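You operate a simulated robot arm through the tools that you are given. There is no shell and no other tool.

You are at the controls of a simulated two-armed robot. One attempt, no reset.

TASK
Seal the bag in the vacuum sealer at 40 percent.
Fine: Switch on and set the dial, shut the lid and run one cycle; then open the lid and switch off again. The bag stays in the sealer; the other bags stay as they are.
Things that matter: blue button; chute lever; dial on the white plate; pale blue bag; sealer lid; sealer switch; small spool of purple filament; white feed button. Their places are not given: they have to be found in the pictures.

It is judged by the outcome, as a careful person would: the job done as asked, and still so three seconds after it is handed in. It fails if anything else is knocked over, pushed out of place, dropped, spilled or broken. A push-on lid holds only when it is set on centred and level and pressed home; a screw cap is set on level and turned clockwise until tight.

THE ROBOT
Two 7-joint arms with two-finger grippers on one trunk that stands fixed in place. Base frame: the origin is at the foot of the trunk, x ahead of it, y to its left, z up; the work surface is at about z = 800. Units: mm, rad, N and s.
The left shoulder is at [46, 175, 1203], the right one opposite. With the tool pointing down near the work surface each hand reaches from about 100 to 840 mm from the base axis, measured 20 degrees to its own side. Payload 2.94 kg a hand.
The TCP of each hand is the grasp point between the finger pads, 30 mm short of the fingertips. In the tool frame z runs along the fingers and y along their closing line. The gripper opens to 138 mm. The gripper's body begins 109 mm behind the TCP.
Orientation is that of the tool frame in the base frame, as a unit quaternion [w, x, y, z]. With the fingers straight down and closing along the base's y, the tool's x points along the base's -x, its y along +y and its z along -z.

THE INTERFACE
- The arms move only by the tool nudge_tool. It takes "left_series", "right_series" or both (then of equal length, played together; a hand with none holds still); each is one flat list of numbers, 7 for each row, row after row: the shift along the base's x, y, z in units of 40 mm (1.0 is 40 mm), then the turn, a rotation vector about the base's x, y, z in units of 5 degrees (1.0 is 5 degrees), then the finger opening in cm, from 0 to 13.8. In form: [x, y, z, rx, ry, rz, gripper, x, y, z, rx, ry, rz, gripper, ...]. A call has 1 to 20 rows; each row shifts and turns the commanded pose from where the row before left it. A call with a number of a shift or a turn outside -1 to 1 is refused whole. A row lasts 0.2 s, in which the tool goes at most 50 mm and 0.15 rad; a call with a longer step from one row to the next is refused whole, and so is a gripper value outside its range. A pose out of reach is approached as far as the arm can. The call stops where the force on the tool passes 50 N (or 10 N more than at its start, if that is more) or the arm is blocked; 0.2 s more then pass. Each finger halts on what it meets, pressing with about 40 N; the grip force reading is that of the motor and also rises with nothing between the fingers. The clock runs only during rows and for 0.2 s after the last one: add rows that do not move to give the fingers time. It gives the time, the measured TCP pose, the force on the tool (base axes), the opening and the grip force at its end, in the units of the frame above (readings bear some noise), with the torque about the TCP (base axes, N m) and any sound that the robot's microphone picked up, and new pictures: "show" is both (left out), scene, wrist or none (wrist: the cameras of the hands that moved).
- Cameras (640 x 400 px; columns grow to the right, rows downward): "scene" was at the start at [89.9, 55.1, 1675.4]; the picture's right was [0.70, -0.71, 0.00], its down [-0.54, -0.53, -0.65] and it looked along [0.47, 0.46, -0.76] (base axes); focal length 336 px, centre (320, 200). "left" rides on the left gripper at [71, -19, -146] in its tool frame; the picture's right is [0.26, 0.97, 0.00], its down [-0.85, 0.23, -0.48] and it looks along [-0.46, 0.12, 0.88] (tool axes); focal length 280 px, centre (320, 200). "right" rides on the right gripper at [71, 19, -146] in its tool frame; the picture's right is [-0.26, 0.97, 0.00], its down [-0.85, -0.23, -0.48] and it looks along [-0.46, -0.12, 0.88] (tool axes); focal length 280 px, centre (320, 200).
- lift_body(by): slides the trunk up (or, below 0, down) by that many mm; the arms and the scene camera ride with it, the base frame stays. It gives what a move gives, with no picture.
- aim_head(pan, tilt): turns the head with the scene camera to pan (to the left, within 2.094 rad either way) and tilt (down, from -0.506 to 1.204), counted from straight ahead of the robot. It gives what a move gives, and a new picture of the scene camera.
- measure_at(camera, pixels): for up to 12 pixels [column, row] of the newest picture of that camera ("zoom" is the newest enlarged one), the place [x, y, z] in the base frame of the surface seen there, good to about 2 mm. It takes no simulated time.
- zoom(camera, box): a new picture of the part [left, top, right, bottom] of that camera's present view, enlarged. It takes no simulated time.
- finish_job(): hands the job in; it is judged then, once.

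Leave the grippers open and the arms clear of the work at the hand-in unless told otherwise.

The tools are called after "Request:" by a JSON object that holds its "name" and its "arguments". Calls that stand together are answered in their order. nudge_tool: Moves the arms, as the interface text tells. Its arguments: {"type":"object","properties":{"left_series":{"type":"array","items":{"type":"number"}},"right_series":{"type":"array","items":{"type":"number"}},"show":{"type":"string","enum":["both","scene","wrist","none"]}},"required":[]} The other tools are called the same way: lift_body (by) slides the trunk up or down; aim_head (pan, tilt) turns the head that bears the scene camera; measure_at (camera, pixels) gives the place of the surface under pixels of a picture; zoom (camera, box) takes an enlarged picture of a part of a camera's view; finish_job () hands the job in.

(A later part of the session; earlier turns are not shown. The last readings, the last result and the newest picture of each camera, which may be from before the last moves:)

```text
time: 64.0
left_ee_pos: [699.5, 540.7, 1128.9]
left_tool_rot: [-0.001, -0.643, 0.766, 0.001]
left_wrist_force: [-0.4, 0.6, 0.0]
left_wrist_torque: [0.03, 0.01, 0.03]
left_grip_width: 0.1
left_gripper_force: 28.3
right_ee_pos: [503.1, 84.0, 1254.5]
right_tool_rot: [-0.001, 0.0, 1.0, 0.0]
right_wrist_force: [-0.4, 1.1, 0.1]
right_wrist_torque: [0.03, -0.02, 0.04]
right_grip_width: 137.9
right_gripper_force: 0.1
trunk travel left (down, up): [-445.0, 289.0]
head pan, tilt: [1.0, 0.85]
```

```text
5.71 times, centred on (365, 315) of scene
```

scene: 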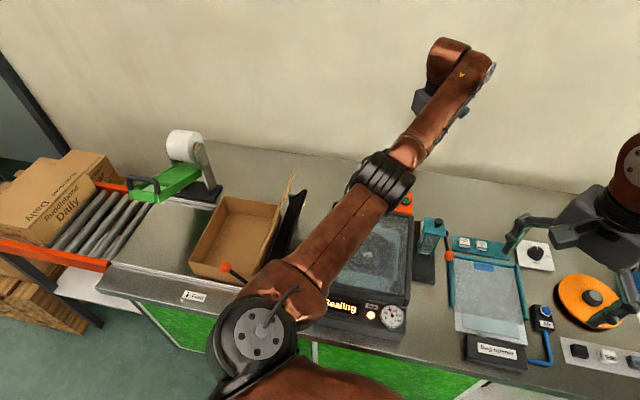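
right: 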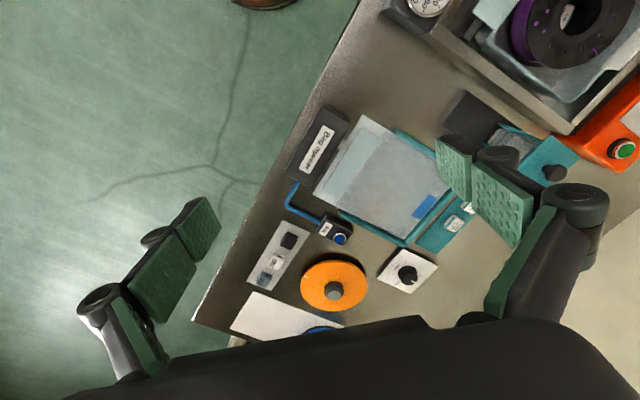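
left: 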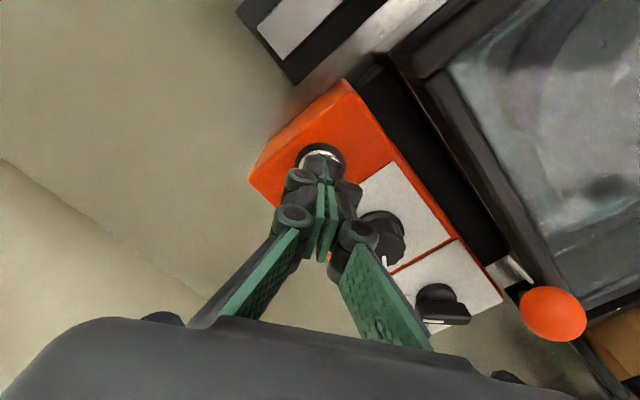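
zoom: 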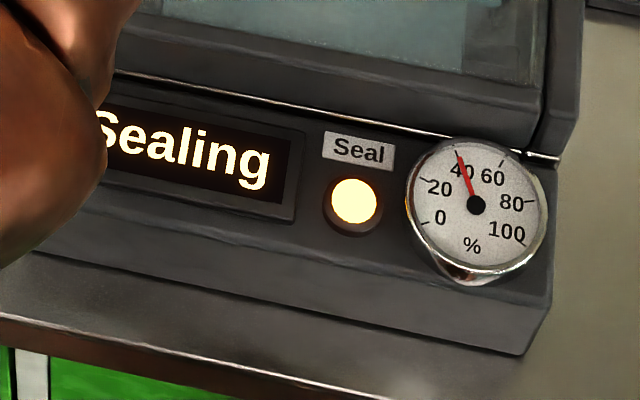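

Still sealing at 40%. I'll raise the trunk 200 mm (as in the closing motion) and go back over the lever with the fingers open.

Request:
{"name": "lift_body", "arguments": {"by": 200}}

Request:
{"name": "nudge_tool", "arguments": {"left_series": [-0.29, 0.087, -0.3, 0, 0, 1, 2, -0.29, 0.087, -0.3, 0, 0, 1, 4, -0.29, 0.087, -0.3, 0, 0, 1, 6, -0.29, 0.087, -0.3, 0, 0, 1, 6, -0.29, 0.087, -0.3, 0, 0, 1, 6, -0.29, 0.087, -0.3, 0, 0, 1, 6, -0.29, 0.087, -0.3, 0, 0, 1, 6, -0.29, 0.087, -0.3, 0, 0, 1, 6, -0.29, 0.087, -0.3, 0, 0, 1, 6, -0.29, 0.087, -0.3, 0, 0, 1, 6, -0.29, 0.087, -0.3, 0, 0, 1, 6]}}

Request:
{"name": "zoom", "arguments": {"camera": "scene", "box": [310, 280, 420, 350]}}

```text
time: 66.2
left_ee_pos: [701.2, 540.7, 1327.0]
left_tool_rot: [-0.002, -0.642, 0.766, 0.001]
left_wrist_force: [0.7, 0.8, -0.1]
left_wrist_torque: [0.04, 0.01, 0.0]
left_grip_width: 0.1
left_gripper_force: 28.6
right_ee_pos: [503.3, 85.5, 1455.0]
right_tool_rot: [-0.001, 0.0, 1.0, 0.0]
right_wrist_force: [-0.9, -0.1, 0.1]
right_wrist_torque: [0.01, -0.03, -0.01]
right_grip_width: 138.0
right_gripper_force: 0.0
trunk travel left (down, up): [-645.0, 89.0]
head pan, tilt: [1.0, 0.85]
```

```text
time: 68.5
left_ee_pos: [572.5, 580.7, 1196.8]
left_tool_rot: [0.001, 0.924, -0.382, -0.001]
left_wrist_force: [0.1, 0.5, 0.0]
left_wrist_torque: [-0.03, 0.02, 0.02]
left_grip_width: 60.0
left_gripper_force: 0.0
right_ee_pos: [504.1, 84.3, 1455.7]
right_tool_rot: [-0.001, 0.0, 1.0, 0.0]
right_wrist_force: [-0.7, 0.1, -0.3]
right_wrist_torque: [-0.02, -0.03, -0.02]
right_grip_width: 137.9
right_gripper_force: 0.0
trunk travel left (down, up): [-645.0, 89.0]
head pan, tilt: [1.0, 0.85]
```

scene: 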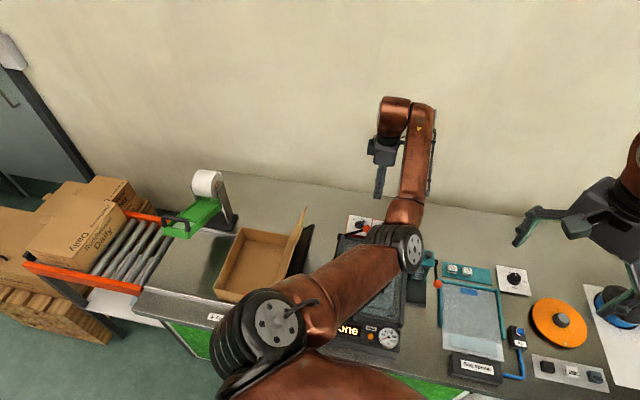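
left: 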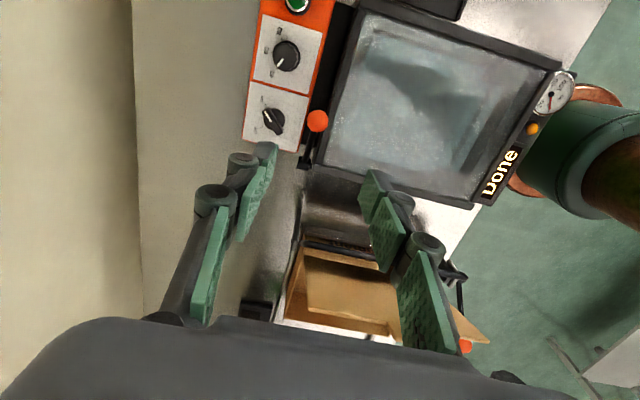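

```text
5.71 times, centred on (365, 315) of scene
```

zoom: 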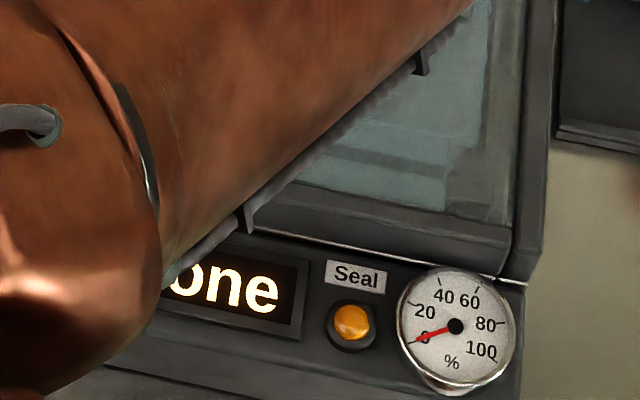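

The display says "Done" and the gauge is back at 0. Now to open the lid: I'll measure the ball at about (317,121) and the hub.

Request:
{"name": "measure_at", "arguments": {"camera": "left", "pixels": [[317, 121], [309, 121], [325, 121], [317, 113], [317, 129], [311, 145], [305, 160]]}}

```text
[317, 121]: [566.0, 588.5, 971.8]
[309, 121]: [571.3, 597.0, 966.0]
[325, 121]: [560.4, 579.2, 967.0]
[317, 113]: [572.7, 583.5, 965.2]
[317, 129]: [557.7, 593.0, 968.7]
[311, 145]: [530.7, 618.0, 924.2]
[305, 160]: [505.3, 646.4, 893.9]
```

Ball centre ≈(566,588,957). I'll lower around it and grip.

Request:
{"name": "nudge_tool", "arguments": {"left_series": [-0.16, 0.19, -0.9, 0, 0, 0, 6, 0, 0, -0.9, 0, 0, 0, 6, 0, 0, -0.9, 0, 0, 0, 6, 0, 0, -0.9, 0, 0, 0, 6, 0, 0, -0.9, 0, 0, 0, 6, 0, 0, -0.7, 0, 0, 0, 6, 0, 0, -0.3, 0, 0, 0, 6, 0, 0, 0, 0, 0, 0, 5]}}

```text
time: 70.3
left_ee_pos: [564.8, 585.2, 973.6]
left_tool_rot: [0.0, 0.924, -0.383, 0.0]
left_wrist_force: [0.0, 0.0, 1.0]
left_wrist_torque: [-0.01, 0.03, 0.02]
left_grip_width: 50.2
left_gripper_force: 0.1
right_ee_pos: [503.4, 84.2, 1455.5]
right_tool_rot: [-0.001, 0.001, 1.0, 0.0]
right_wrist_force: [0.4, -0.4, 0.8]
right_wrist_torque: [-0.02, 0.0, -0.04]
right_grip_width: 137.8
right_gripper_force: 0.0
trunk travel left (down, up): [-645.0, 89.0]
head pan, tilt: [1.0, 0.85]
```

scene: 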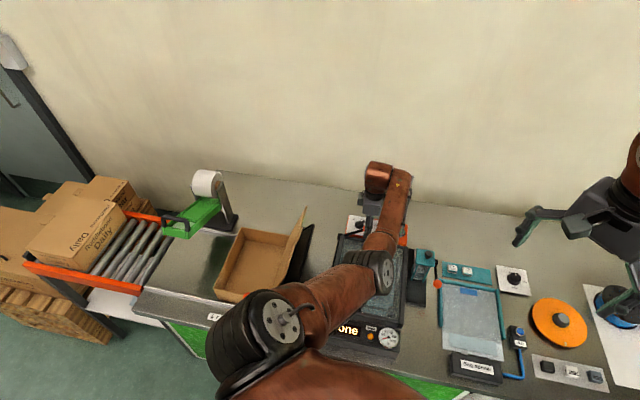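
left: 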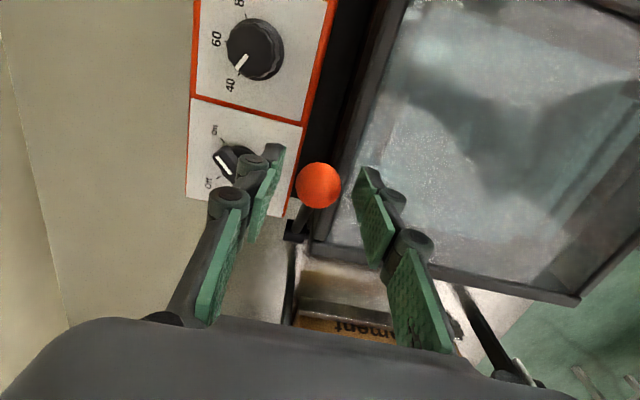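

Close on the ball and start the reverse arc (first 20°).

Request:
{"name": "nudge_tool", "arguments": {"left_series": [0, 0, 0, 0, 0, 0, 3, 0, 0, 0, 0, 0, 0, 1, 0, 0, 0, 0, 0, 0, 0, 0, 0, 0, 0, 0, 0, 0, -0.136, 0.136, 0.2, 0, 0, 0, 0, -0.145, 0.145, 0.188, 0, 0, 0, 0, -0.159, 0.159, 0.168, 0, 0, 0, 0, -0.166, 0.166, 0.148, 0, 0, 0, 0]}}

```text
time: 72.2
left_ee_pos: [541.8, 609.5, 1004.1]
left_tool_rot: [0.002, 0.924, -0.383, 0.0]
left_wrist_force: [2.8, -11.5, -4.6]
left_wrist_torque: [-0.98, -1.04, 0.08]
left_grip_width: 28.7
left_gripper_force: 45.2
right_ee_pos: [502.6, 83.0, 1454.8]
right_tool_rot: [-0.001, -0.001, 1.0, 0.001]
right_wrist_force: [0.3, -0.6, -0.1]
right_wrist_torque: [0.01, 0.01, 0.0]
right_grip_width: 138.0
right_gripper_force: 0.0
trunk travel left (down, up): [-645.0, 89.0]
head pan, tilt: [1.0, 0.85]
```

scene: 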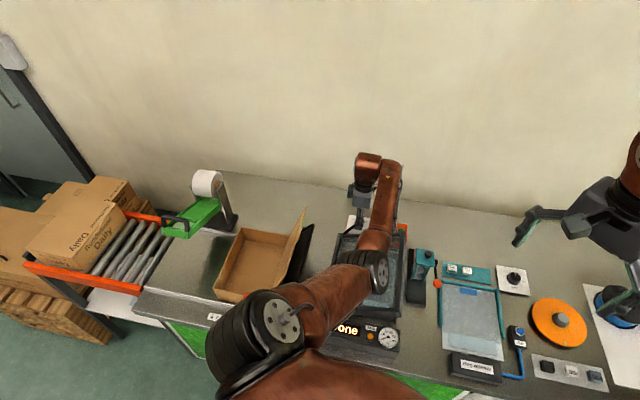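
left: 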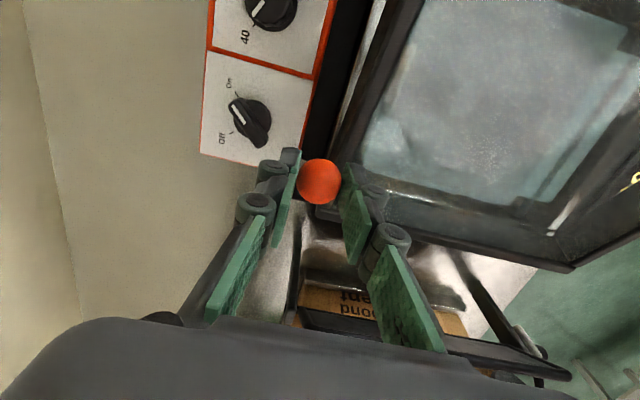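

The lid is lifting with low force. Next 30° of the reverse arc.

Request:
{"name": "nudge_tool", "arguments": {"left_series": [-0.175, 0.175, 0.125, 0, 0, 0, 0, -0.184, 0.184, 0.105, 0, 0, 0, 0, -0.187, 0.187, 0.08, 0, 0, 0, 0, -0.193, 0.193, 0.058, 0, 0, 0, 0, -0.196, 0.196, 0.033, 0, 0, 0, 0, -0.196, 0.196, 0.01, 0, 0, 0, 0]}}

Request:
{"name": "measure_at", "arguments": {"camera": "scene", "pixels": [[365, 255], [350, 265], [375, 230], [360, 240], [370, 200]]}}

```text
time: 73.5
left_ee_pos: [497.6, 654.3, 1022.2]
left_tool_rot: [0.001, 0.924, -0.382, -0.001]
left_wrist_force: [-2.6, -16.9, -3.5]
left_wrist_torque: [-1.17, -0.83, 0.07]
left_grip_width: 28.7
left_gripper_force: 45.3
right_ee_pos: [503.2, 84.4, 1456.4]
right_tool_rot: [-0.001, -0.001, 1.0, 0.0]
right_wrist_force: [-0.8, 0.6, 0.9]
right_wrist_torque: [0.02, 0.0, 0.01]
right_grip_width: 138.0
right_gripper_force: 0.1
trunk travel left (down, up): [-645.0, 89.0]
head pan, tilt: [1.0, 0.85]
```

scene: 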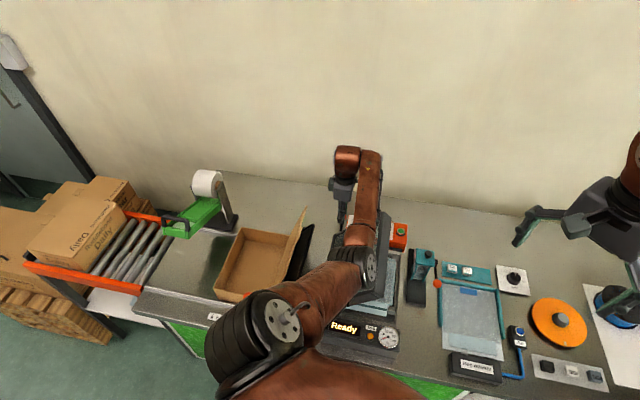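
left: 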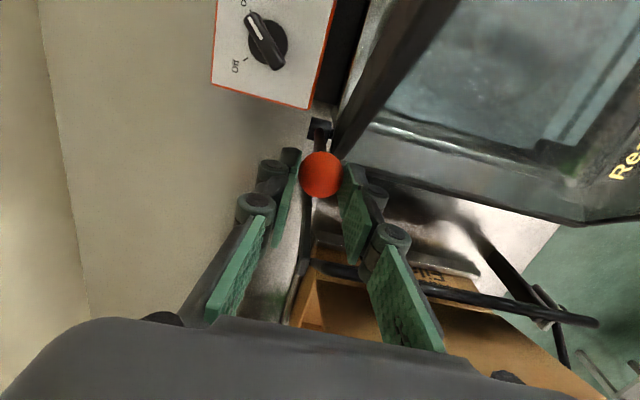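

```text
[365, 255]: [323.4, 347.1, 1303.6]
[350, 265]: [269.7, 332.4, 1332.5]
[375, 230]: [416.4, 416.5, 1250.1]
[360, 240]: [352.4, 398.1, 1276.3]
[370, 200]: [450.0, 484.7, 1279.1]
```

Continuing the reverse arc 25° more.

Request:
{"name": "nudge_tool", "arguments": {"left_series": [-0.198, 0.198, -0.015, 0, 0, 0, 0, -0.195, 0.195, -0.035, 0, 0, 0, 0, -0.191, 0.191, -0.06, 0, 0, 0, 0, -0.187, 0.187, -0.085, 0, 0, 0, 0, -0.182, 0.182, -0.105, 0, 0, 0, 0]}}

```text
time: 74.8
left_ee_pos: [457.8, 693.9, 1008.9]
left_tool_rot: [0.0, 0.924, -0.382, -0.001]
left_wrist_force: [0.9, -8.6, 6.4]
left_wrist_torque: [-0.99, -0.57, 0.02]
left_grip_width: 28.8
left_gripper_force: 44.9
right_ee_pos: [502.9, 83.6, 1456.0]
right_tool_rot: [0.0, 0.0, 1.0, 0.0]
right_wrist_force: [0.1, 1.3, 0.3]
right_wrist_torque: [0.03, -0.02, 0.03]
right_grip_width: 138.1
right_gripper_force: 0.1
trunk travel left (down, up): [-645.0, 89.0]
head pan, tilt: [1.0, 0.85]
```

scene: 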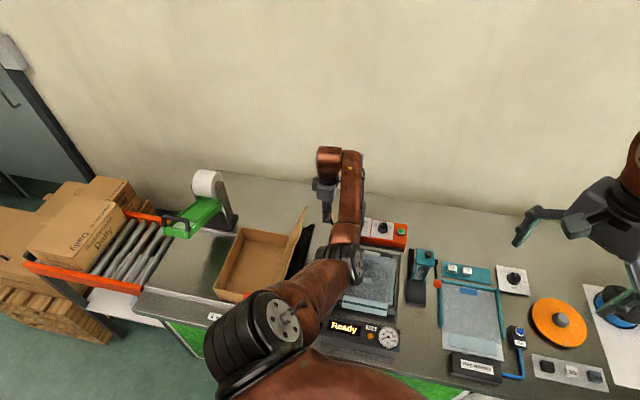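
left: 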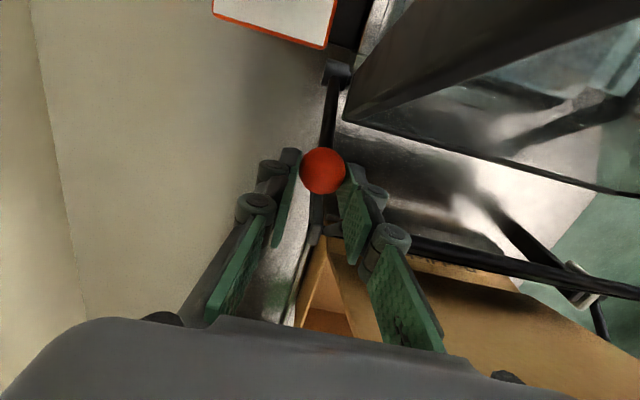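

Last 15° back to the original open position.

Request:
{"name": "nudge_tool", "arguments": {"left_series": [-0.173, 0.173, -0.125, 0, 0, 0, 0, -0.164, 0.164, -0.145, 0, 0, 0, 0, -0.12, 0.12, -0.12, 0, 0, 0, 0, 0, 0, 0, 0, 0, 0, 0]}}

```text
time: 75.8
left_ee_pos: [438.8, 712.2, 994.1]
left_tool_rot: [0.0, 0.924, -0.382, 0.0]
left_wrist_force: [4.7, -0.9, 8.9]
left_wrist_torque: [-0.74, -0.92, 0.03]
left_grip_width: 28.1
left_gripper_force: 44.5
right_ee_pos: [503.4, 83.6, 1455.0]
right_tool_rot: [0.0, 0.0, 1.0, 0.0]
right_wrist_force: [-0.3, 0.0, 0.8]
right_wrist_torque: [-0.02, 0.02, -0.01]
right_grip_width: 137.9
right_gripper_force: 0.0
trunk travel left (down, up): [-645.0, 89.0]
head pan, tilt: [1.0, 0.85]
```

scene: 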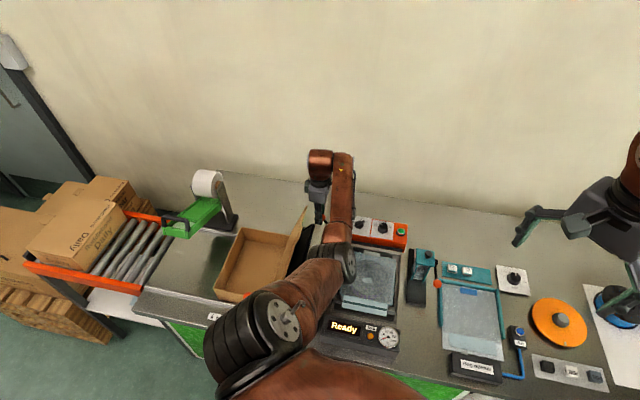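
left: 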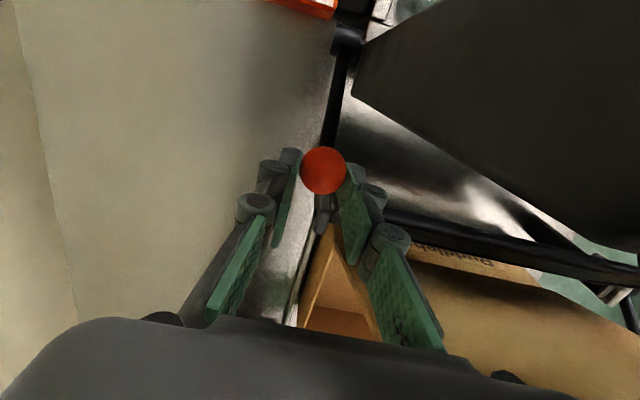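

The lever is back at its original spot. I'll release the ball and lift straight up.

Request:
{"name": "nudge_tool", "arguments": {"left_series": [0, 0, 0, 0, 0, 0, 3, 0, 0, 0, 0, 0, 0, 5, 0, 0, 0, 0, 0, 0, 6, 0, 0, 0, 0, 0, 0, 6, 0, 0, 0.8, 0, 0, 0, 6, 0, 0, 0.9, 0, 0, 0, 6, 0, 0, 0.9, 0, 0, 0, 6, 0, 0, 0.9, 0, 0, 0, 6, 0, 0, 0.9, 0, 0, 0, 6, 0, 0, 0.9, 0, 0, 0, 6, 0, 0, 0.9, 0, 0, 0, 6]}}

Request:
{"name": "measure_at", "arguments": {"camera": "left", "pixels": [[321, 103], [430, 100], [334, 45]]}}

```text
time: 78.2
left_ee_pos: [440.7, 714.9, 1241.1]
left_tool_rot: [0.003, 0.924, -0.383, -0.001]
left_wrist_force: [-0.6, 0.1, -0.8]
left_wrist_torque: [0.0, 0.0, 0.02]
left_grip_width: 60.1
left_gripper_force: 0.1
right_ee_pos: [502.9, 84.3, 1456.2]
right_tool_rot: [0.0, 0.0, 1.0, 0.0]
right_wrist_force: [0.3, -1.4, -0.5]
right_wrist_torque: [0.02, -0.02, 0.0]
right_grip_width: 138.0
right_gripper_force: 0.1
trunk travel left (down, up): [-645.0, 89.0]
head pan, tilt: [1.0, 0.85]
```

scene: 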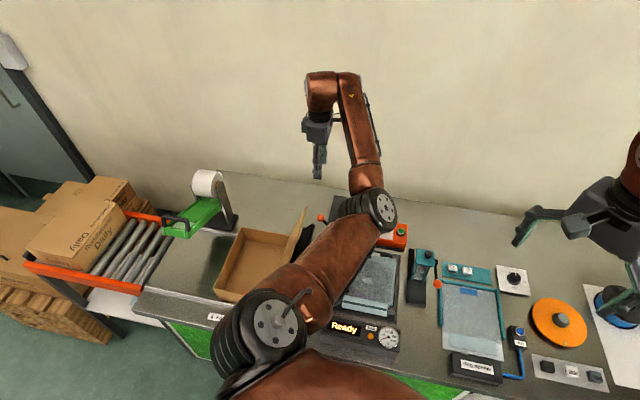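
left: 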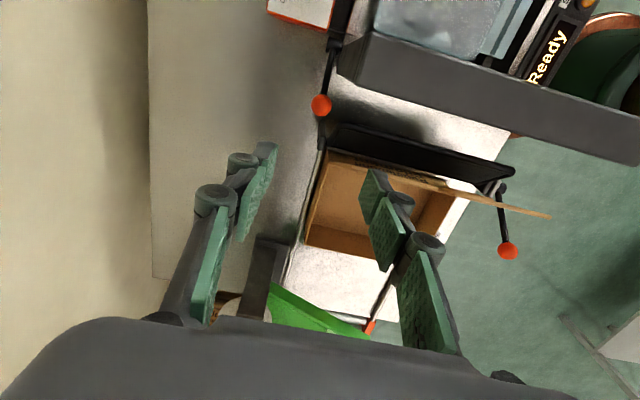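

```text
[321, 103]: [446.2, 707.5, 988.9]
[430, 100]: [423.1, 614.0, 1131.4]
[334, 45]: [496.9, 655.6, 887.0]
```

The lid stays open. The bag looks different now; I'll zoom in.

Request:
{"name": "zoom", "arguments": {"camera": "scene", "box": [310, 220, 430, 350]}}

Request:
{"name": "zoom", "arguments": {"camera": "left", "box": [310, 0, 560, 150]}}

```text
3.08 times, centred on (370, 285) of scene
```

zoom: 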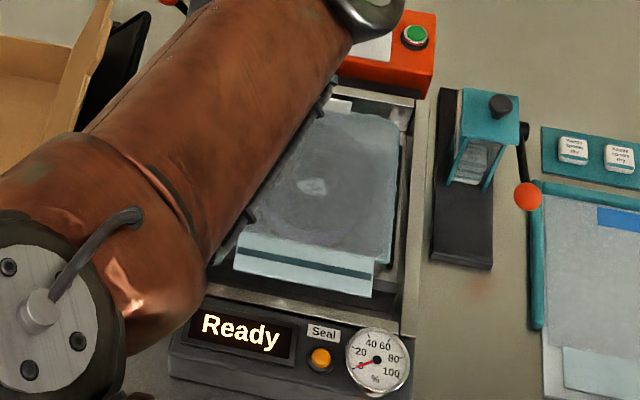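

```text
2.56 times, centred on (435, 75) of left
```

zoom: 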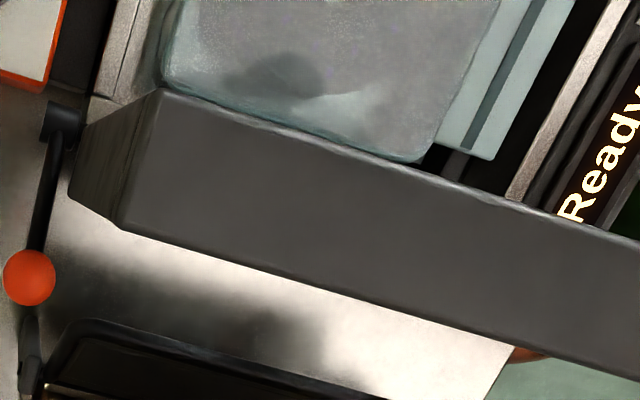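

The bag is sealed (dark seal line across the flap) and in place. Now to switch off: I'll move over the switch at a safe height, turning the hand back 100° first.

Request:
{"name": "nudge_tool", "arguments": {"left_series": [0.1825, -0.08, 0, 0, 0, -1, 6, 0.1825, -0.08, 0, 0, 0, -1, 6, 0.1825, -0.08, 0, 0, 0, -1, 6, 0.1825, -0.08, 0, 0, 0, -1, 6, 0.1825, -0.08, 0, 0, 0, -1, 6, 0.1825, -0.08, 0, 0, 0, -1, 6, 0.1825, -0.08, 0, 0, 0, -1, 6, 0.1825, -0.08, 0, 0, 0, -1, 6, 0.1825, -0.08, 0, 0, 0, -1, 6, 0.1825, -0.08, 0, 0, 0, -1, 6, 0.1825, -0.08, 0, 0, 0, -1, 6, 0.1825, -0.08, 0, 0, 0, -1, 6, 0.1825, -0.08, 0, 0, 0, -1, 6, 0.1825, -0.08, 0, 0, 0, -1, 6, 0.1825, -0.08, 0, 0, 0, -1, 6, 0.1825, -0.08, 0, 0, 0, -1, 6, 0.1825, -0.08, 0, 0, 0, -1, 5, 0.1825, -0.08, 0, 0, 0, -1, 5, 0.1825, -0.08, 0, 0, 0, -1, 4, 0.1825, -0.08, 0, 0, 0, -1, 4], "show": "scene"}}

Request:
{"name": "lift_body", "arguments": {"by": -50}}

Request:
{"name": "nudge_tool", "arguments": {"left_series": [0, 0, 0, 0, 0, -1, 4, 0, 0, 0, 0, 0, -1, 4, 0, 0, 0, 0, 0, -1, 4, 0, 0, 0, 0, 0, -1, 4, 0, 0, 0, 0, 0, -1, 4, 0, 0, -0.5, 0, 0, -1, 4, 0, 0, -0.5, 0, 0, -1, 4, 0, 0, -0.3, 0.707, 0.707, 0, 4, 0, 0, 0, 0.707, 0.707, 0, 4]}}

```text
time: 82.3
left_ee_pos: [587.6, 649.3, 1240.2]
left_tool_rot: [-0.002, -0.299, 0.954, 0.001]
left_wrist_force: [0.1, 0.0, -0.6]
left_wrist_torque: [0.0, 0.06, -0.03]
left_grip_width: 40.1
left_gripper_force: 0.0
right_ee_pos: [504.4, 85.3, 1454.1]
right_tool_rot: [-0.001, 0.0, 1.0, 0.0]
right_wrist_force: [0.1, 0.0, -0.4]
right_wrist_torque: [0.0, 0.03, -0.03]
right_grip_width: 137.9
right_gripper_force: 0.1
trunk travel left (down, up): [-645.0, 89.0]
head pan, tilt: [1.0, 0.85]
```

scene: 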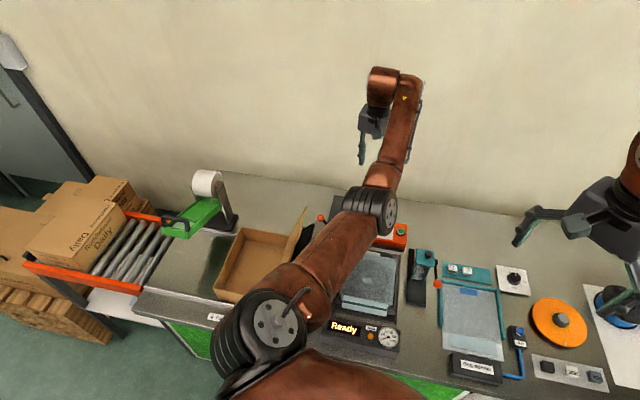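

```text
time: 83.3
left_ee_pos: [585.5, 647.9, 1191.8]
left_tool_rot: [0.0, -0.301, 0.954, 0.002]
left_wrist_force: [1.0, 0.3, 0.1]
left_wrist_torque: [-0.02, 0.01, 0.01]
left_grip_width: 39.8
left_gripper_force: 0.0
right_ee_pos: [503.2, 85.3, 1405.9]
right_tool_rot: [-0.001, 0.0, 1.0, 0.0]
right_wrist_force: [-0.8, -0.4, -0.7]
right_wrist_torque: [-0.03, 0.0, -0.01]
right_grip_width: 137.9
right_gripper_force: 0.1
trunk travel left (down, up): [-595.0, 139.0]
head pan, tilt: [1.0, 0.85]
```

```text
time: 85.3
left_ee_pos: [587.5, 649.1, 1140.2]
left_tool_rot: [-0.063, 0.001, 0.996, 0.063]
left_wrist_force: [-0.3, -0.4, 0.8]
left_wrist_torque: [-0.03, 0.0, 0.02]
left_grip_width: 39.9
left_gripper_force: 0.0
right_ee_pos: [503.8, 84.2, 1404.9]
right_tool_rot: [-0.001, 0.0, 1.0, 0.001]
right_wrist_force: [-0.4, -0.4, -0.2]
right_wrist_torque: [-0.02, -0.01, -0.01]
right_grip_width: 137.8
right_gripper_force: 0.0
trunk travel left (down, up): [-595.0, 139.0]
head pan, tilt: [1.0, 0.85]
```

scene: 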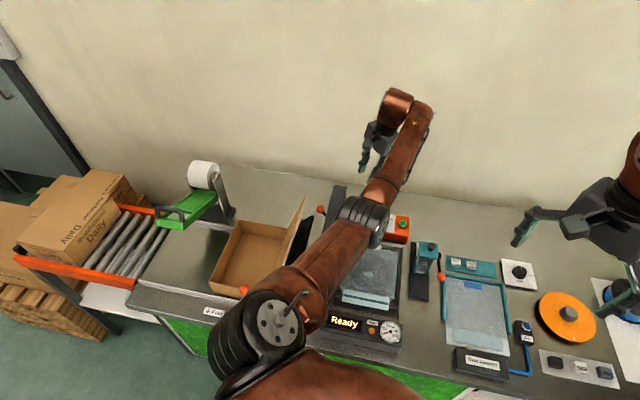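
left: 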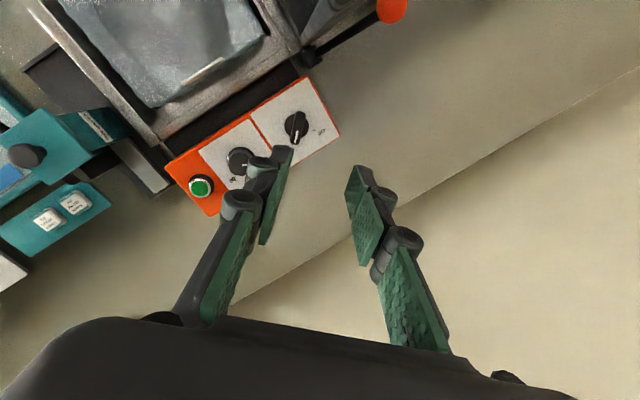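

I'll lower to about z=960 first, with a 30 mm opening, and check alignment and elbow.

Request:
{"name": "nudge_tool", "arguments": {"left_series": [-0.02, 0.05, -0.9, 0, 0, 0, 4, 0, 0, -0.9, 0, 0, 0, 3, 0, 0, -0.9, 0, 0, 0, 3, 0, 0, -0.9, 0, 0, 0, 3, 0, 0, -0.9, 0, 0, 0, 3]}}

Request:
{"name": "zoom", "arguments": {"camera": "left", "box": [240, 100, 400, 200]}}

Request:
{"name": "zoom", "arguments": {"camera": "scene", "box": [300, 150, 450, 300]}}

```text
time: 86.5
left_ee_pos: [588.1, 652.0, 956.9]
left_tool_rot: [-0.062, -0.001, 0.996, 0.063]
left_wrist_force: [-0.3, -0.6, -0.4]
left_wrist_torque: [0.0, 0.03, -0.01]
left_grip_width: 30.2
left_gripper_force: 0.0
right_ee_pos: [504.5, 85.9, 1406.2]
right_tool_rot: [-0.001, 0.0, 1.0, -0.001]
right_wrist_force: [-0.3, -0.3, 0.6]
right_wrist_torque: [0.02, -0.01, -0.03]
right_grip_width: 138.0
right_gripper_force: 0.1
trunk travel left (down, up): [-595.0, 139.0]
head pan, tilt: [1.0, 0.85]
```

scene: 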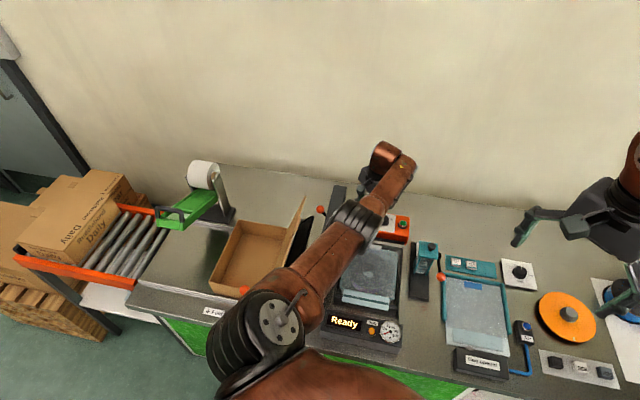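
left: 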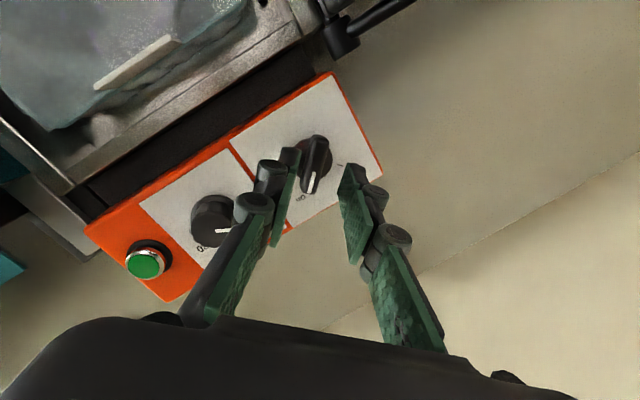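

```text
4.00 times, centred on (320, 150) of left
```

zoom: 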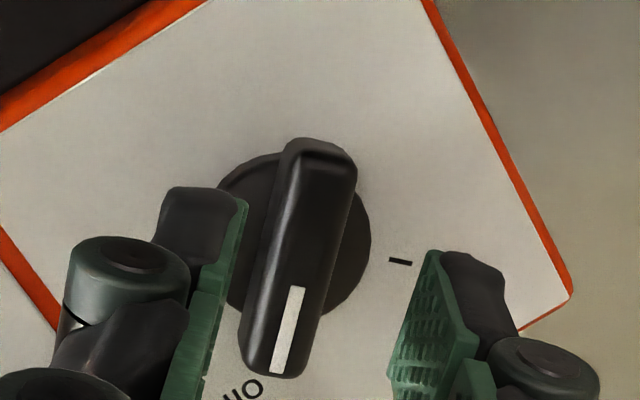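

```text
2.67 times, centred on (375, 225) of scene
```

zoom: 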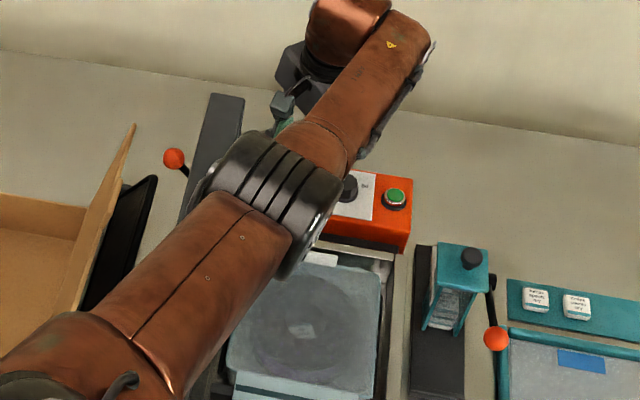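

I'll check the elbow's height over the lid once more before going further.

Request:
{"name": "measure_at", "arguments": {"camera": "scene", "pixels": [[349, 225], [340, 212], [335, 222], [372, 235], [330, 240], [360, 205]]}}

Request:
{"name": "measure_at", "arguments": {"camera": "left", "pixels": [[320, 140], [311, 187], [316, 165], [341, 165], [300, 152], [331, 158]]}}

```text
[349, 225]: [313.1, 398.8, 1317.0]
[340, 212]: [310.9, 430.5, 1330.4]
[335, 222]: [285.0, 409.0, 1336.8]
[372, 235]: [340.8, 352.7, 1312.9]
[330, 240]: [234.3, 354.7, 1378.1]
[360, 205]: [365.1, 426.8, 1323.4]
```

```text
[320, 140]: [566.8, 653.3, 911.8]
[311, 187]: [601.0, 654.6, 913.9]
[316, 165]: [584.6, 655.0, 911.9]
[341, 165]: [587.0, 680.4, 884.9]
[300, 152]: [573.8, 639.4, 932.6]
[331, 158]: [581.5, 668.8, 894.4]
```

The elbow is clear at z≈1320. I'll lower to z≈929 and grip the bar.

Request:
{"name": "nudge_tool", "arguments": {"left_series": [0, -0.04, -0.4, 0, 0, 0, 3, 0, 0, -0.3, 0, 0, 0, 3, 0, 0, 0, 0, 0, 0, 2, 0, 0, 0, 0, 0, 0, 1, 0, 0, 0, 0, 0, 0, 0, 0, 0, 0, 0, 0, 0, 0], "show": "wrist"}}

Request:
{"name": "zoom", "arguments": {"camera": "left", "box": [240, 110, 400, 210]}}

```text
time: 87.9
left_ee_pos: [589.3, 649.9, 938.9]
left_tool_rot: [-0.058, -0.002, 0.996, 0.065]
left_wrist_force: [-3.4, -8.1, -5.3]
left_wrist_torque: [-0.15, -0.03, 0.04]
left_grip_width: 12.1
left_gripper_force: 38.9
left hand out of reach, approached as far as the arm can: row 2
right_ee_pos: [504.2, 85.0, 1405.9]
right_tool_rot: [0.0, 0.0, 1.0, 0.0]
right_wrist_force: [0.3, 0.5, 0.4]
right_wrist_torque: [0.0, 0.0, 0.01]
right_grip_width: 138.3
right_gripper_force: 0.0
trunk travel left (down, up): [-595.0, 139.0]
head pan, tilt: [1.0, 0.85]
```

left: 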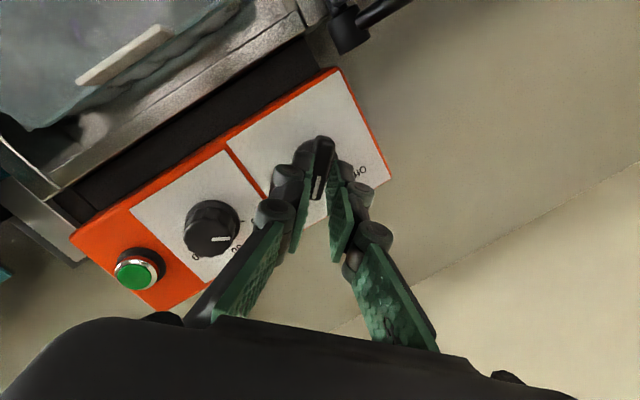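

```text
4.00 times, centred on (320, 160) of left
```

zoom: 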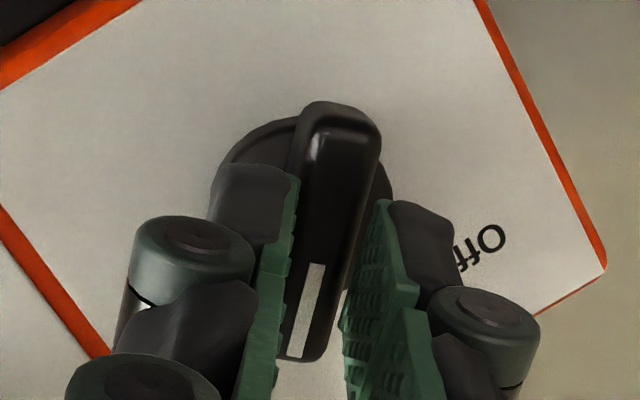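

Reach ran out at z≈939, leaving only a shallow grip. I'll release, rise, lower the trunk 50 mm, then grip lower.

Request:
{"name": "nudge_tool", "arguments": {"left_series": [0, 0, 0, 0, 0, 0, 3, 0, 0, 0, 0, 0, 0, 3, 0, 0, 0.7, 0, 0, 0, 3, 0, 0, 0.8, 0, 0, 0, 3, 0, 0, 0.5, 0, 0, 0, 3], "show": "none"}}

Request:
{"name": "lift_body", "arguments": {"by": -50}}

Request:
{"name": "nudge_tool", "arguments": {"left_series": [0, 0, 0, 0, 0, 0, 3]}}

Request:
{"name": "zoom", "arguments": {"camera": "left", "box": [240, 100, 400, 200]}}

```text
time: 89.1
left_ee_pos: [583.4, 652.4, 1009.8]
left_tool_rot: [-0.062, 0.0, 0.996, 0.061]
left_wrist_force: [-0.6, 0.1, 0.0]
left_wrist_torque: [-0.04, -0.03, -0.01]
left_grip_width: 30.0
left_gripper_force: 0.1
left hand out of reach, approached as far as the arm can: row 3
right_ee_pos: [502.8, 89.8, 1404.5]
right_tool_rot: [-0.001, -0.001, 1.0, 0.0]
right_wrist_force: [-0.6, 1.2, -0.8]
right_wrist_torque: [-0.09, -0.02, 0.01]
right_grip_width: 138.1
right_gripper_force: 0.0
trunk travel left (down, up): [-595.0, 139.0]
head pan, tilt: [1.0, 0.85]
```

```text
time: 90.0
left_ee_pos: [585.9, 650.2, 961.8]
left_tool_rot: [-0.061, 0.0, 0.996, 0.063]
left_wrist_force: [-1.0, 0.0, 0.9]
left_wrist_torque: [0.01, -0.05, -0.01]
left_grip_width: 29.6
left_gripper_force: 0.2
right_ee_pos: [501.7, 85.1, 1356.5]
right_tool_rot: [0.0, 0.0, 1.0, 0.001]
right_wrist_force: [-0.7, -0.6, -0.1]
right_wrist_torque: [-0.06, -0.04, -0.01]
right_grip_width: 137.7
right_gripper_force: 0.0
trunk travel left (down, up): [-545.0, 189.0]
head pan, tilt: [1.0, 0.85]
```

```text
time: 90.4
left_ee_pos: [585.6, 649.1, 960.8]
left_tool_rot: [-0.061, 0.0, 0.996, 0.063]
left_wrist_force: [0.3, 0.1, -0.1]
left_wrist_torque: [0.0, 0.0, -0.01]
left_grip_width: 30.2
left_gripper_force: 0.0
right_ee_pos: [502.8, 85.7, 1355.2]
right_tool_rot: [-0.002, 0.0, 1.0, 0.0]
right_wrist_force: [-0.7, 0.4, 0.1]
right_wrist_torque: [-0.03, 0.01, 0.0]
right_grip_width: 138.0
right_gripper_force: 0.1
trunk travel left (down, up): [-545.0, 189.0]
head pan, tilt: [1.0, 0.85]
```

scene: 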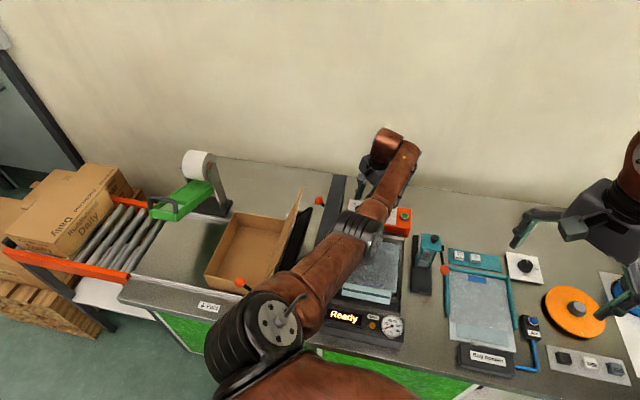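
left: 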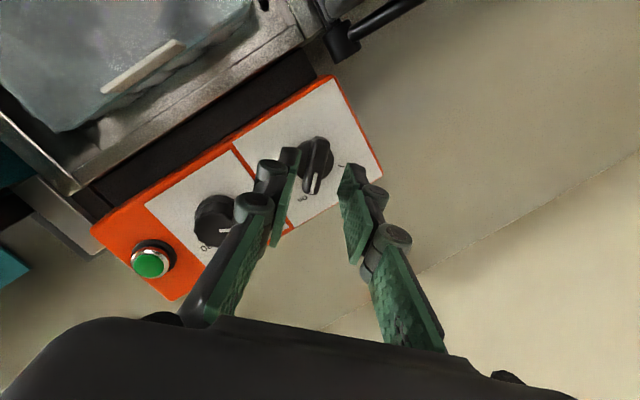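

```text
4.00 times, centred on (320, 150) of left
```

zoom: 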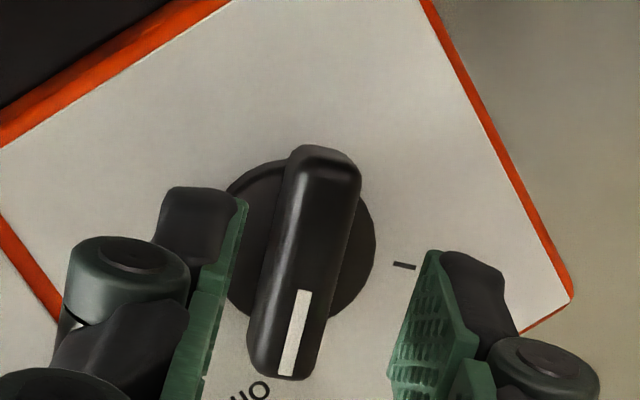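

I'll check the elbow height once more at this trunk height.

Request:
{"name": "measure_at", "arguments": {"camera": "scene", "pixels": [[350, 230], [340, 225], [335, 235], [375, 250], [345, 218], [370, 220]]}}

Request:
{"name": "zoom", "arguments": {"camera": "scene", "box": [300, 150, 450, 300]}}

```text
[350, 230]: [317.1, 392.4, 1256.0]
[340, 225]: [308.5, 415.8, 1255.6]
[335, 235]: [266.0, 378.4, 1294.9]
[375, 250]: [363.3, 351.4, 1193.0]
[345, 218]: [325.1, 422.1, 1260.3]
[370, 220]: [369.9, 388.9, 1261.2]
```

```text
2.67 times, centred on (375, 225) of scene
```

zoom: 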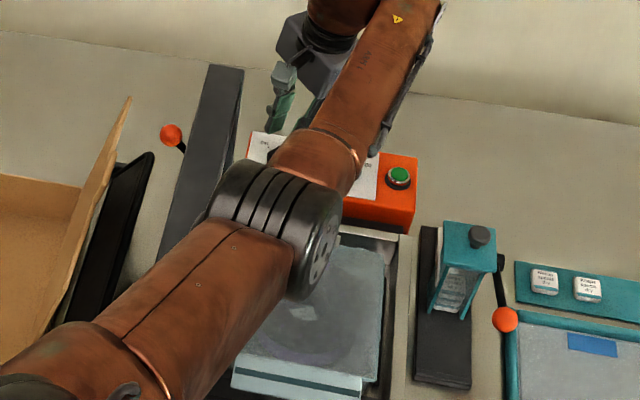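

The elbow clears the lid corner by around 25 mm sideways. I'll lower onto the switch and grip.

Request:
{"name": "nudge_tool", "arguments": {"left_series": [0.05, 0.03, -0.4, 0, 0, 0, 3, 0, 0, -0.4, 0, 0, 0, 3, 0, 0, 0, 0, 0, 0, 2, 0, 0, 0, 0, 0, 0, 1, 0, 0, 0, 0, 0, 0, 0, 0, 0, 0, 0, 0, 0, 0], "show": "wrist"}}

Request:
{"name": "zoom", "arguments": {"camera": "left", "box": [240, 110, 400, 210]}}

```text
time: 91.8
left_ee_pos: [587.2, 651.9, 929.6]
left_tool_rot: [-0.062, 0.0, 0.996, 0.064]
left_wrist_force: [0.7, 5.8, 3.4]
left_wrist_torque: [-0.27, 0.0, 0.16]
left_grip_width: 13.5
left_gripper_force: 39.9
right_ee_pos: [503.7, 85.6, 1354.9]
right_tool_rot: [-0.001, 0.0, 1.0, 0.0]
right_wrist_force: [0.2, 0.1, 0.8]
right_wrist_torque: [-0.03, -0.01, -0.02]
right_grip_width: 137.9
right_gripper_force: 0.0
trunk travel left (down, up): [-545.0, 189.0]
head pan, tilt: [1.0, 0.85]
```

left: 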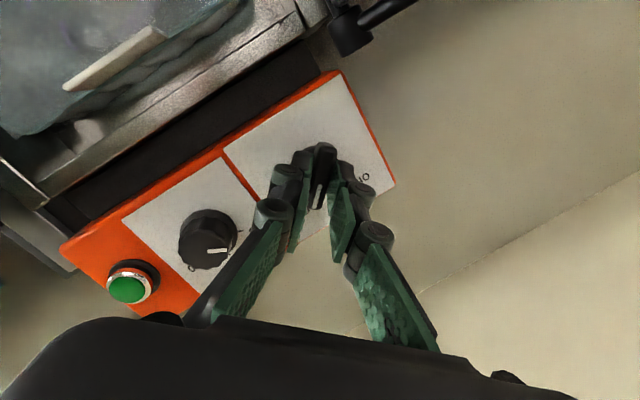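

```text
4.00 times, centred on (320, 160) of left
```

zoom: 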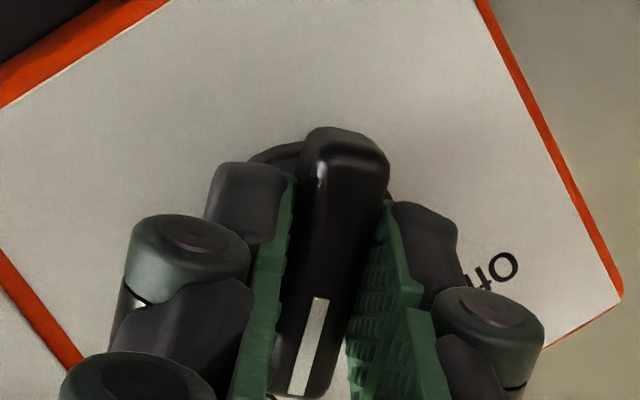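

Good grip (13.5 mm, low side load). I'll turn 45° counter-clockwise towards Off.

Request:
{"name": "nudge_tool", "arguments": {"left_series": [0, 0, 0, 0.123, -0.123, 0.985, 0, 0, 0, 0, 0.123, -0.123, 0.985, 0, 0, 0, 0, 0.123, -0.123, 0.985, 0, 0, 0, 0, 0.123, -0.123, 0.985, 0, 0, 0, 0, 0.123, -0.123, 0.985, 0, 0, 0, 0, 0.123, -0.123, 0.985, 0, 0, 0, 0, 0.123, -0.123, 0.985, 0, 0, 0, 0, 0.123, -0.123, 0.985, 0, 0, 0, 0, 0.123, -0.123, 0.985, 0]}}

Request:
{"name": "zoom", "arguments": {"camera": "left", "box": [240, 110, 400, 210]}}

```text
time: 93.8
left_ee_pos: [587.9, 651.2, 929.1]
left_tool_rot: [-0.034, -0.382, 0.92, 0.081]
left_wrist_force: [-1.0, 6.7, 5.9]
left_wrist_torque: [-0.74, 0.48, 0.0]
left_grip_width: 14.5
left_gripper_force: 40.9
right_ee_pos: [503.6, 85.7, 1354.3]
right_tool_rot: [-0.001, 0.001, 1.0, -0.001]
right_wrist_force: [0.0, -0.5, 0.2]
right_wrist_torque: [0.01, -0.01, 0.0]
right_grip_width: 137.9
right_gripper_force: 0.0
trunk travel left (down, up): [-545.0, 189.0]
head pan, tilt: [1.0, 0.85]
```

scene: 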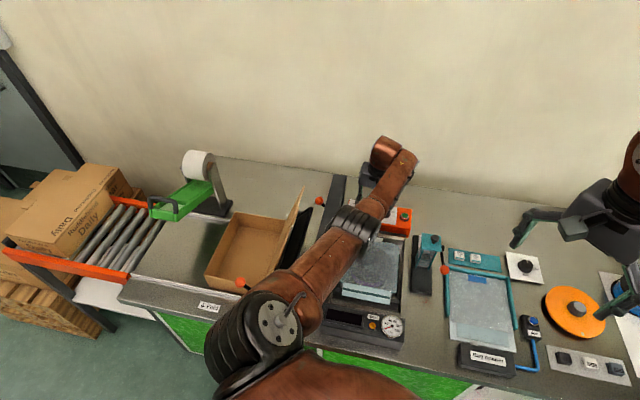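
left: 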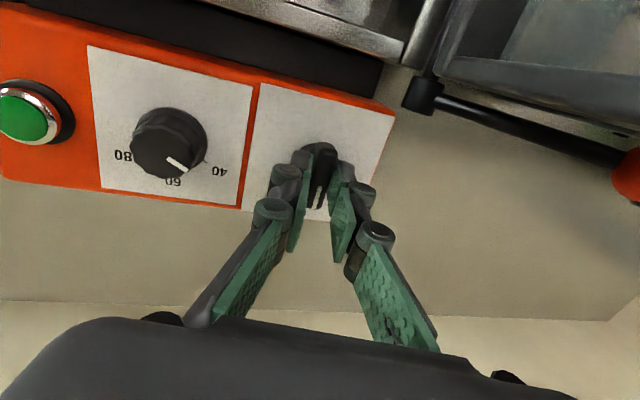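

```text
4.00 times, centred on (320, 160) of left
```

zoom: 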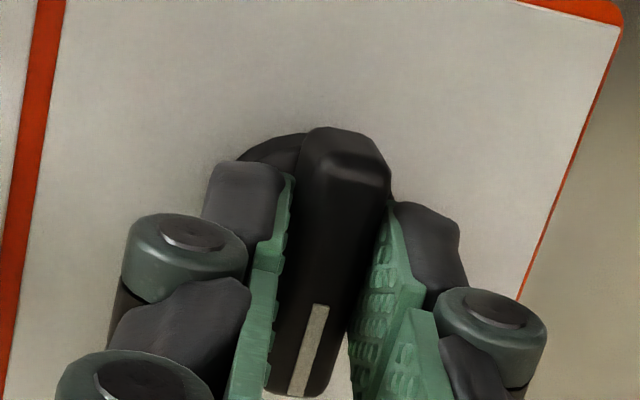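

The display has gone dark. I'll turn the remaining 45° to the Off mark.

Request:
{"name": "nudge_tool", "arguments": {"left_series": [0, 0, 0, 0.123, -0.123, 0.985, 0, 0, 0, 0, 0.123, -0.123, 0.985, 0, 0, 0, 0, 0.123, -0.123, 0.985, 0, 0, 0, 0, 0.123, -0.123, 0.985, 0, 0, 0, 0, 0.123, -0.123, 0.985, 0, 0, 0, 0, 0.123, -0.123, 0.985, 0, 0, 0, 0, 0.123, -0.123, 0.985, 0, 0, 0, 0, 0.123, -0.123, 0.985, 0, 0, 0, 0, 0.123, -0.123, 0.985, 0, 0, 0, 0, 0, 0, 0, 0]}}

Request:
{"name": "zoom", "arguments": {"camera": "left", "box": [240, 110, 400, 210]}}

```text
time: 96.0
left_ee_pos: [588.3, 650.8, 929.8]
left_tool_rot: [-0.001, -0.704, 0.705, 0.088]
left_wrist_force: [6.4, 3.1, 7.3]
left_wrist_torque: [-0.59, -0.6, -0.09]
left_grip_width: 13.3
left_gripper_force: 39.8
right_ee_pos: [503.4, 84.5, 1354.8]
right_tool_rot: [-0.001, 0.0, 1.0, 0.0]
right_wrist_force: [-1.0, 0.4, 0.4]
right_wrist_torque: [-0.01, -0.02, -0.01]
right_grip_width: 137.8
right_gripper_force: 0.1
trunk travel left (down, up): [-545.0, 189.0]
head pan, tilt: [1.0, 0.85]
```

scene: 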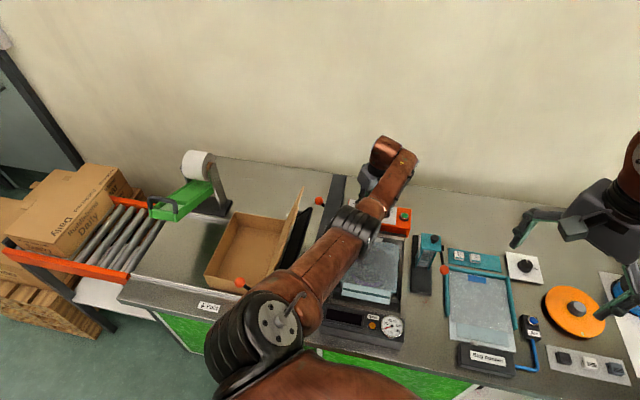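
left: 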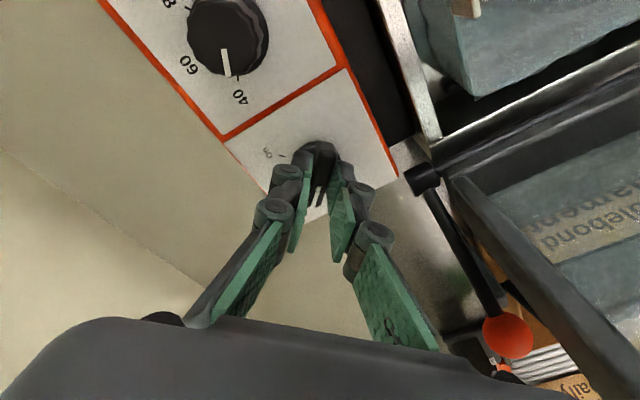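

```text
4.00 times, centred on (320, 160) of left
```

zoom: 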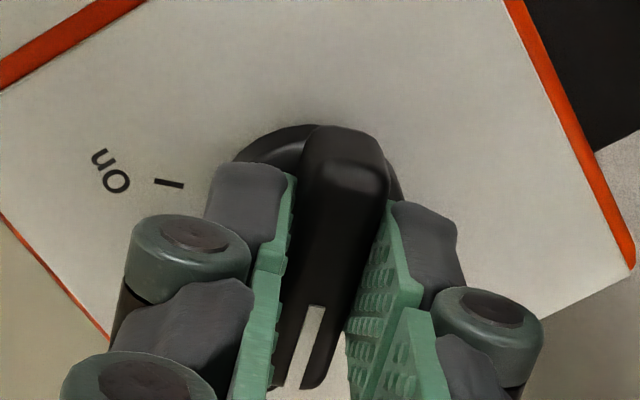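

The switch is back at Off. I'll release, lift straight up, and check everything.

Request:
{"name": "nudge_tool", "arguments": {"left_series": [0, 0, 0, 0, 0, 0, 2, 0, 0, 0, 0, 0, 0, 3, 0, 0, 0, 0, 0, 0, 3.5, 0, 0, 0.7, 0, 0, 0, 3.5, 0, 0, 0.9, 0, 0, 0, 4, 0, 0, 0.9, 0, 0, 0, 6, 0, 0, 0.9, 0, 0, 0, 8, 0, 0, 0.9, 0, 0, 0, 10, 0, 0, 0.9, 0, 0, 0, 10, 0, 0, 0.9, 0, 0, 0, 12, 0, 0, 0.9, 0, 0, 0, 13.8, 0, 0, 0.9, 0, 0, 0, 13.8]}}

Request:
{"name": "zoom", "arguments": {"camera": "left", "box": [240, 0, 440, 125]}}

```text
time: 98.6
left_ee_pos: [587.4, 652.7, 1247.3]
left_tool_rot: [-0.004, -0.703, 0.705, 0.088]
left_wrist_force: [-0.4, 0.2, -1.2]
left_wrist_torque: [0.07, 0.02, -0.01]
left_grip_width: 137.9
left_gripper_force: 0.1
right_ee_pos: [503.4, 85.1, 1355.9]
right_tool_rot: [0.0, 0.0, 1.0, 0.001]
right_wrist_force: [-0.4, 0.0, 0.0]
right_wrist_torque: [0.05, 0.0, 0.01]
right_grip_width: 138.0
right_gripper_force: 0.1
trunk travel left (down, up): [-545.0, 189.0]
head pan, tilt: [1.0, 0.85]
```

scene: 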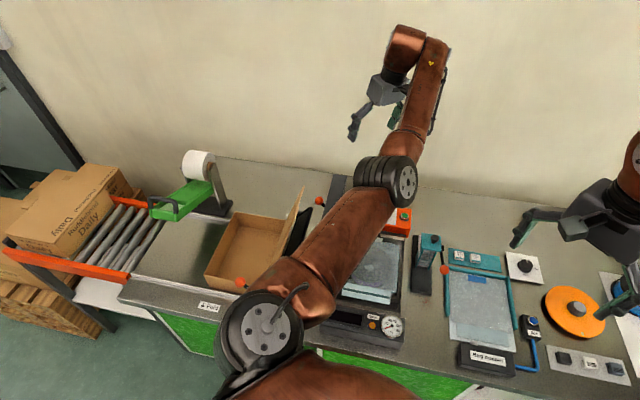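
left: 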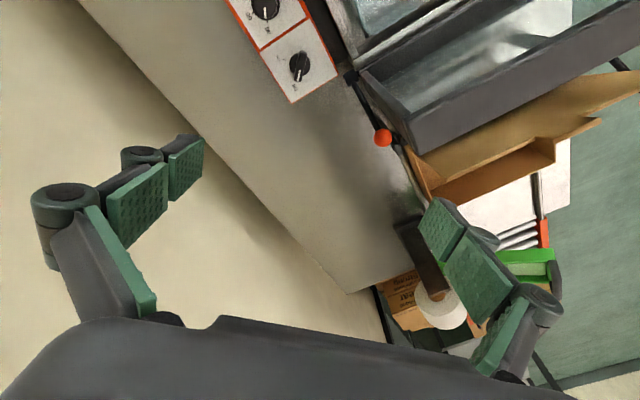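

```text
3.20 times, centred on (340, 62) of left
```

zoom: 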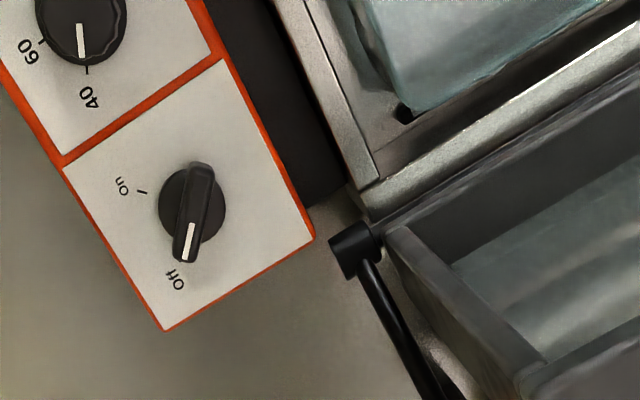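

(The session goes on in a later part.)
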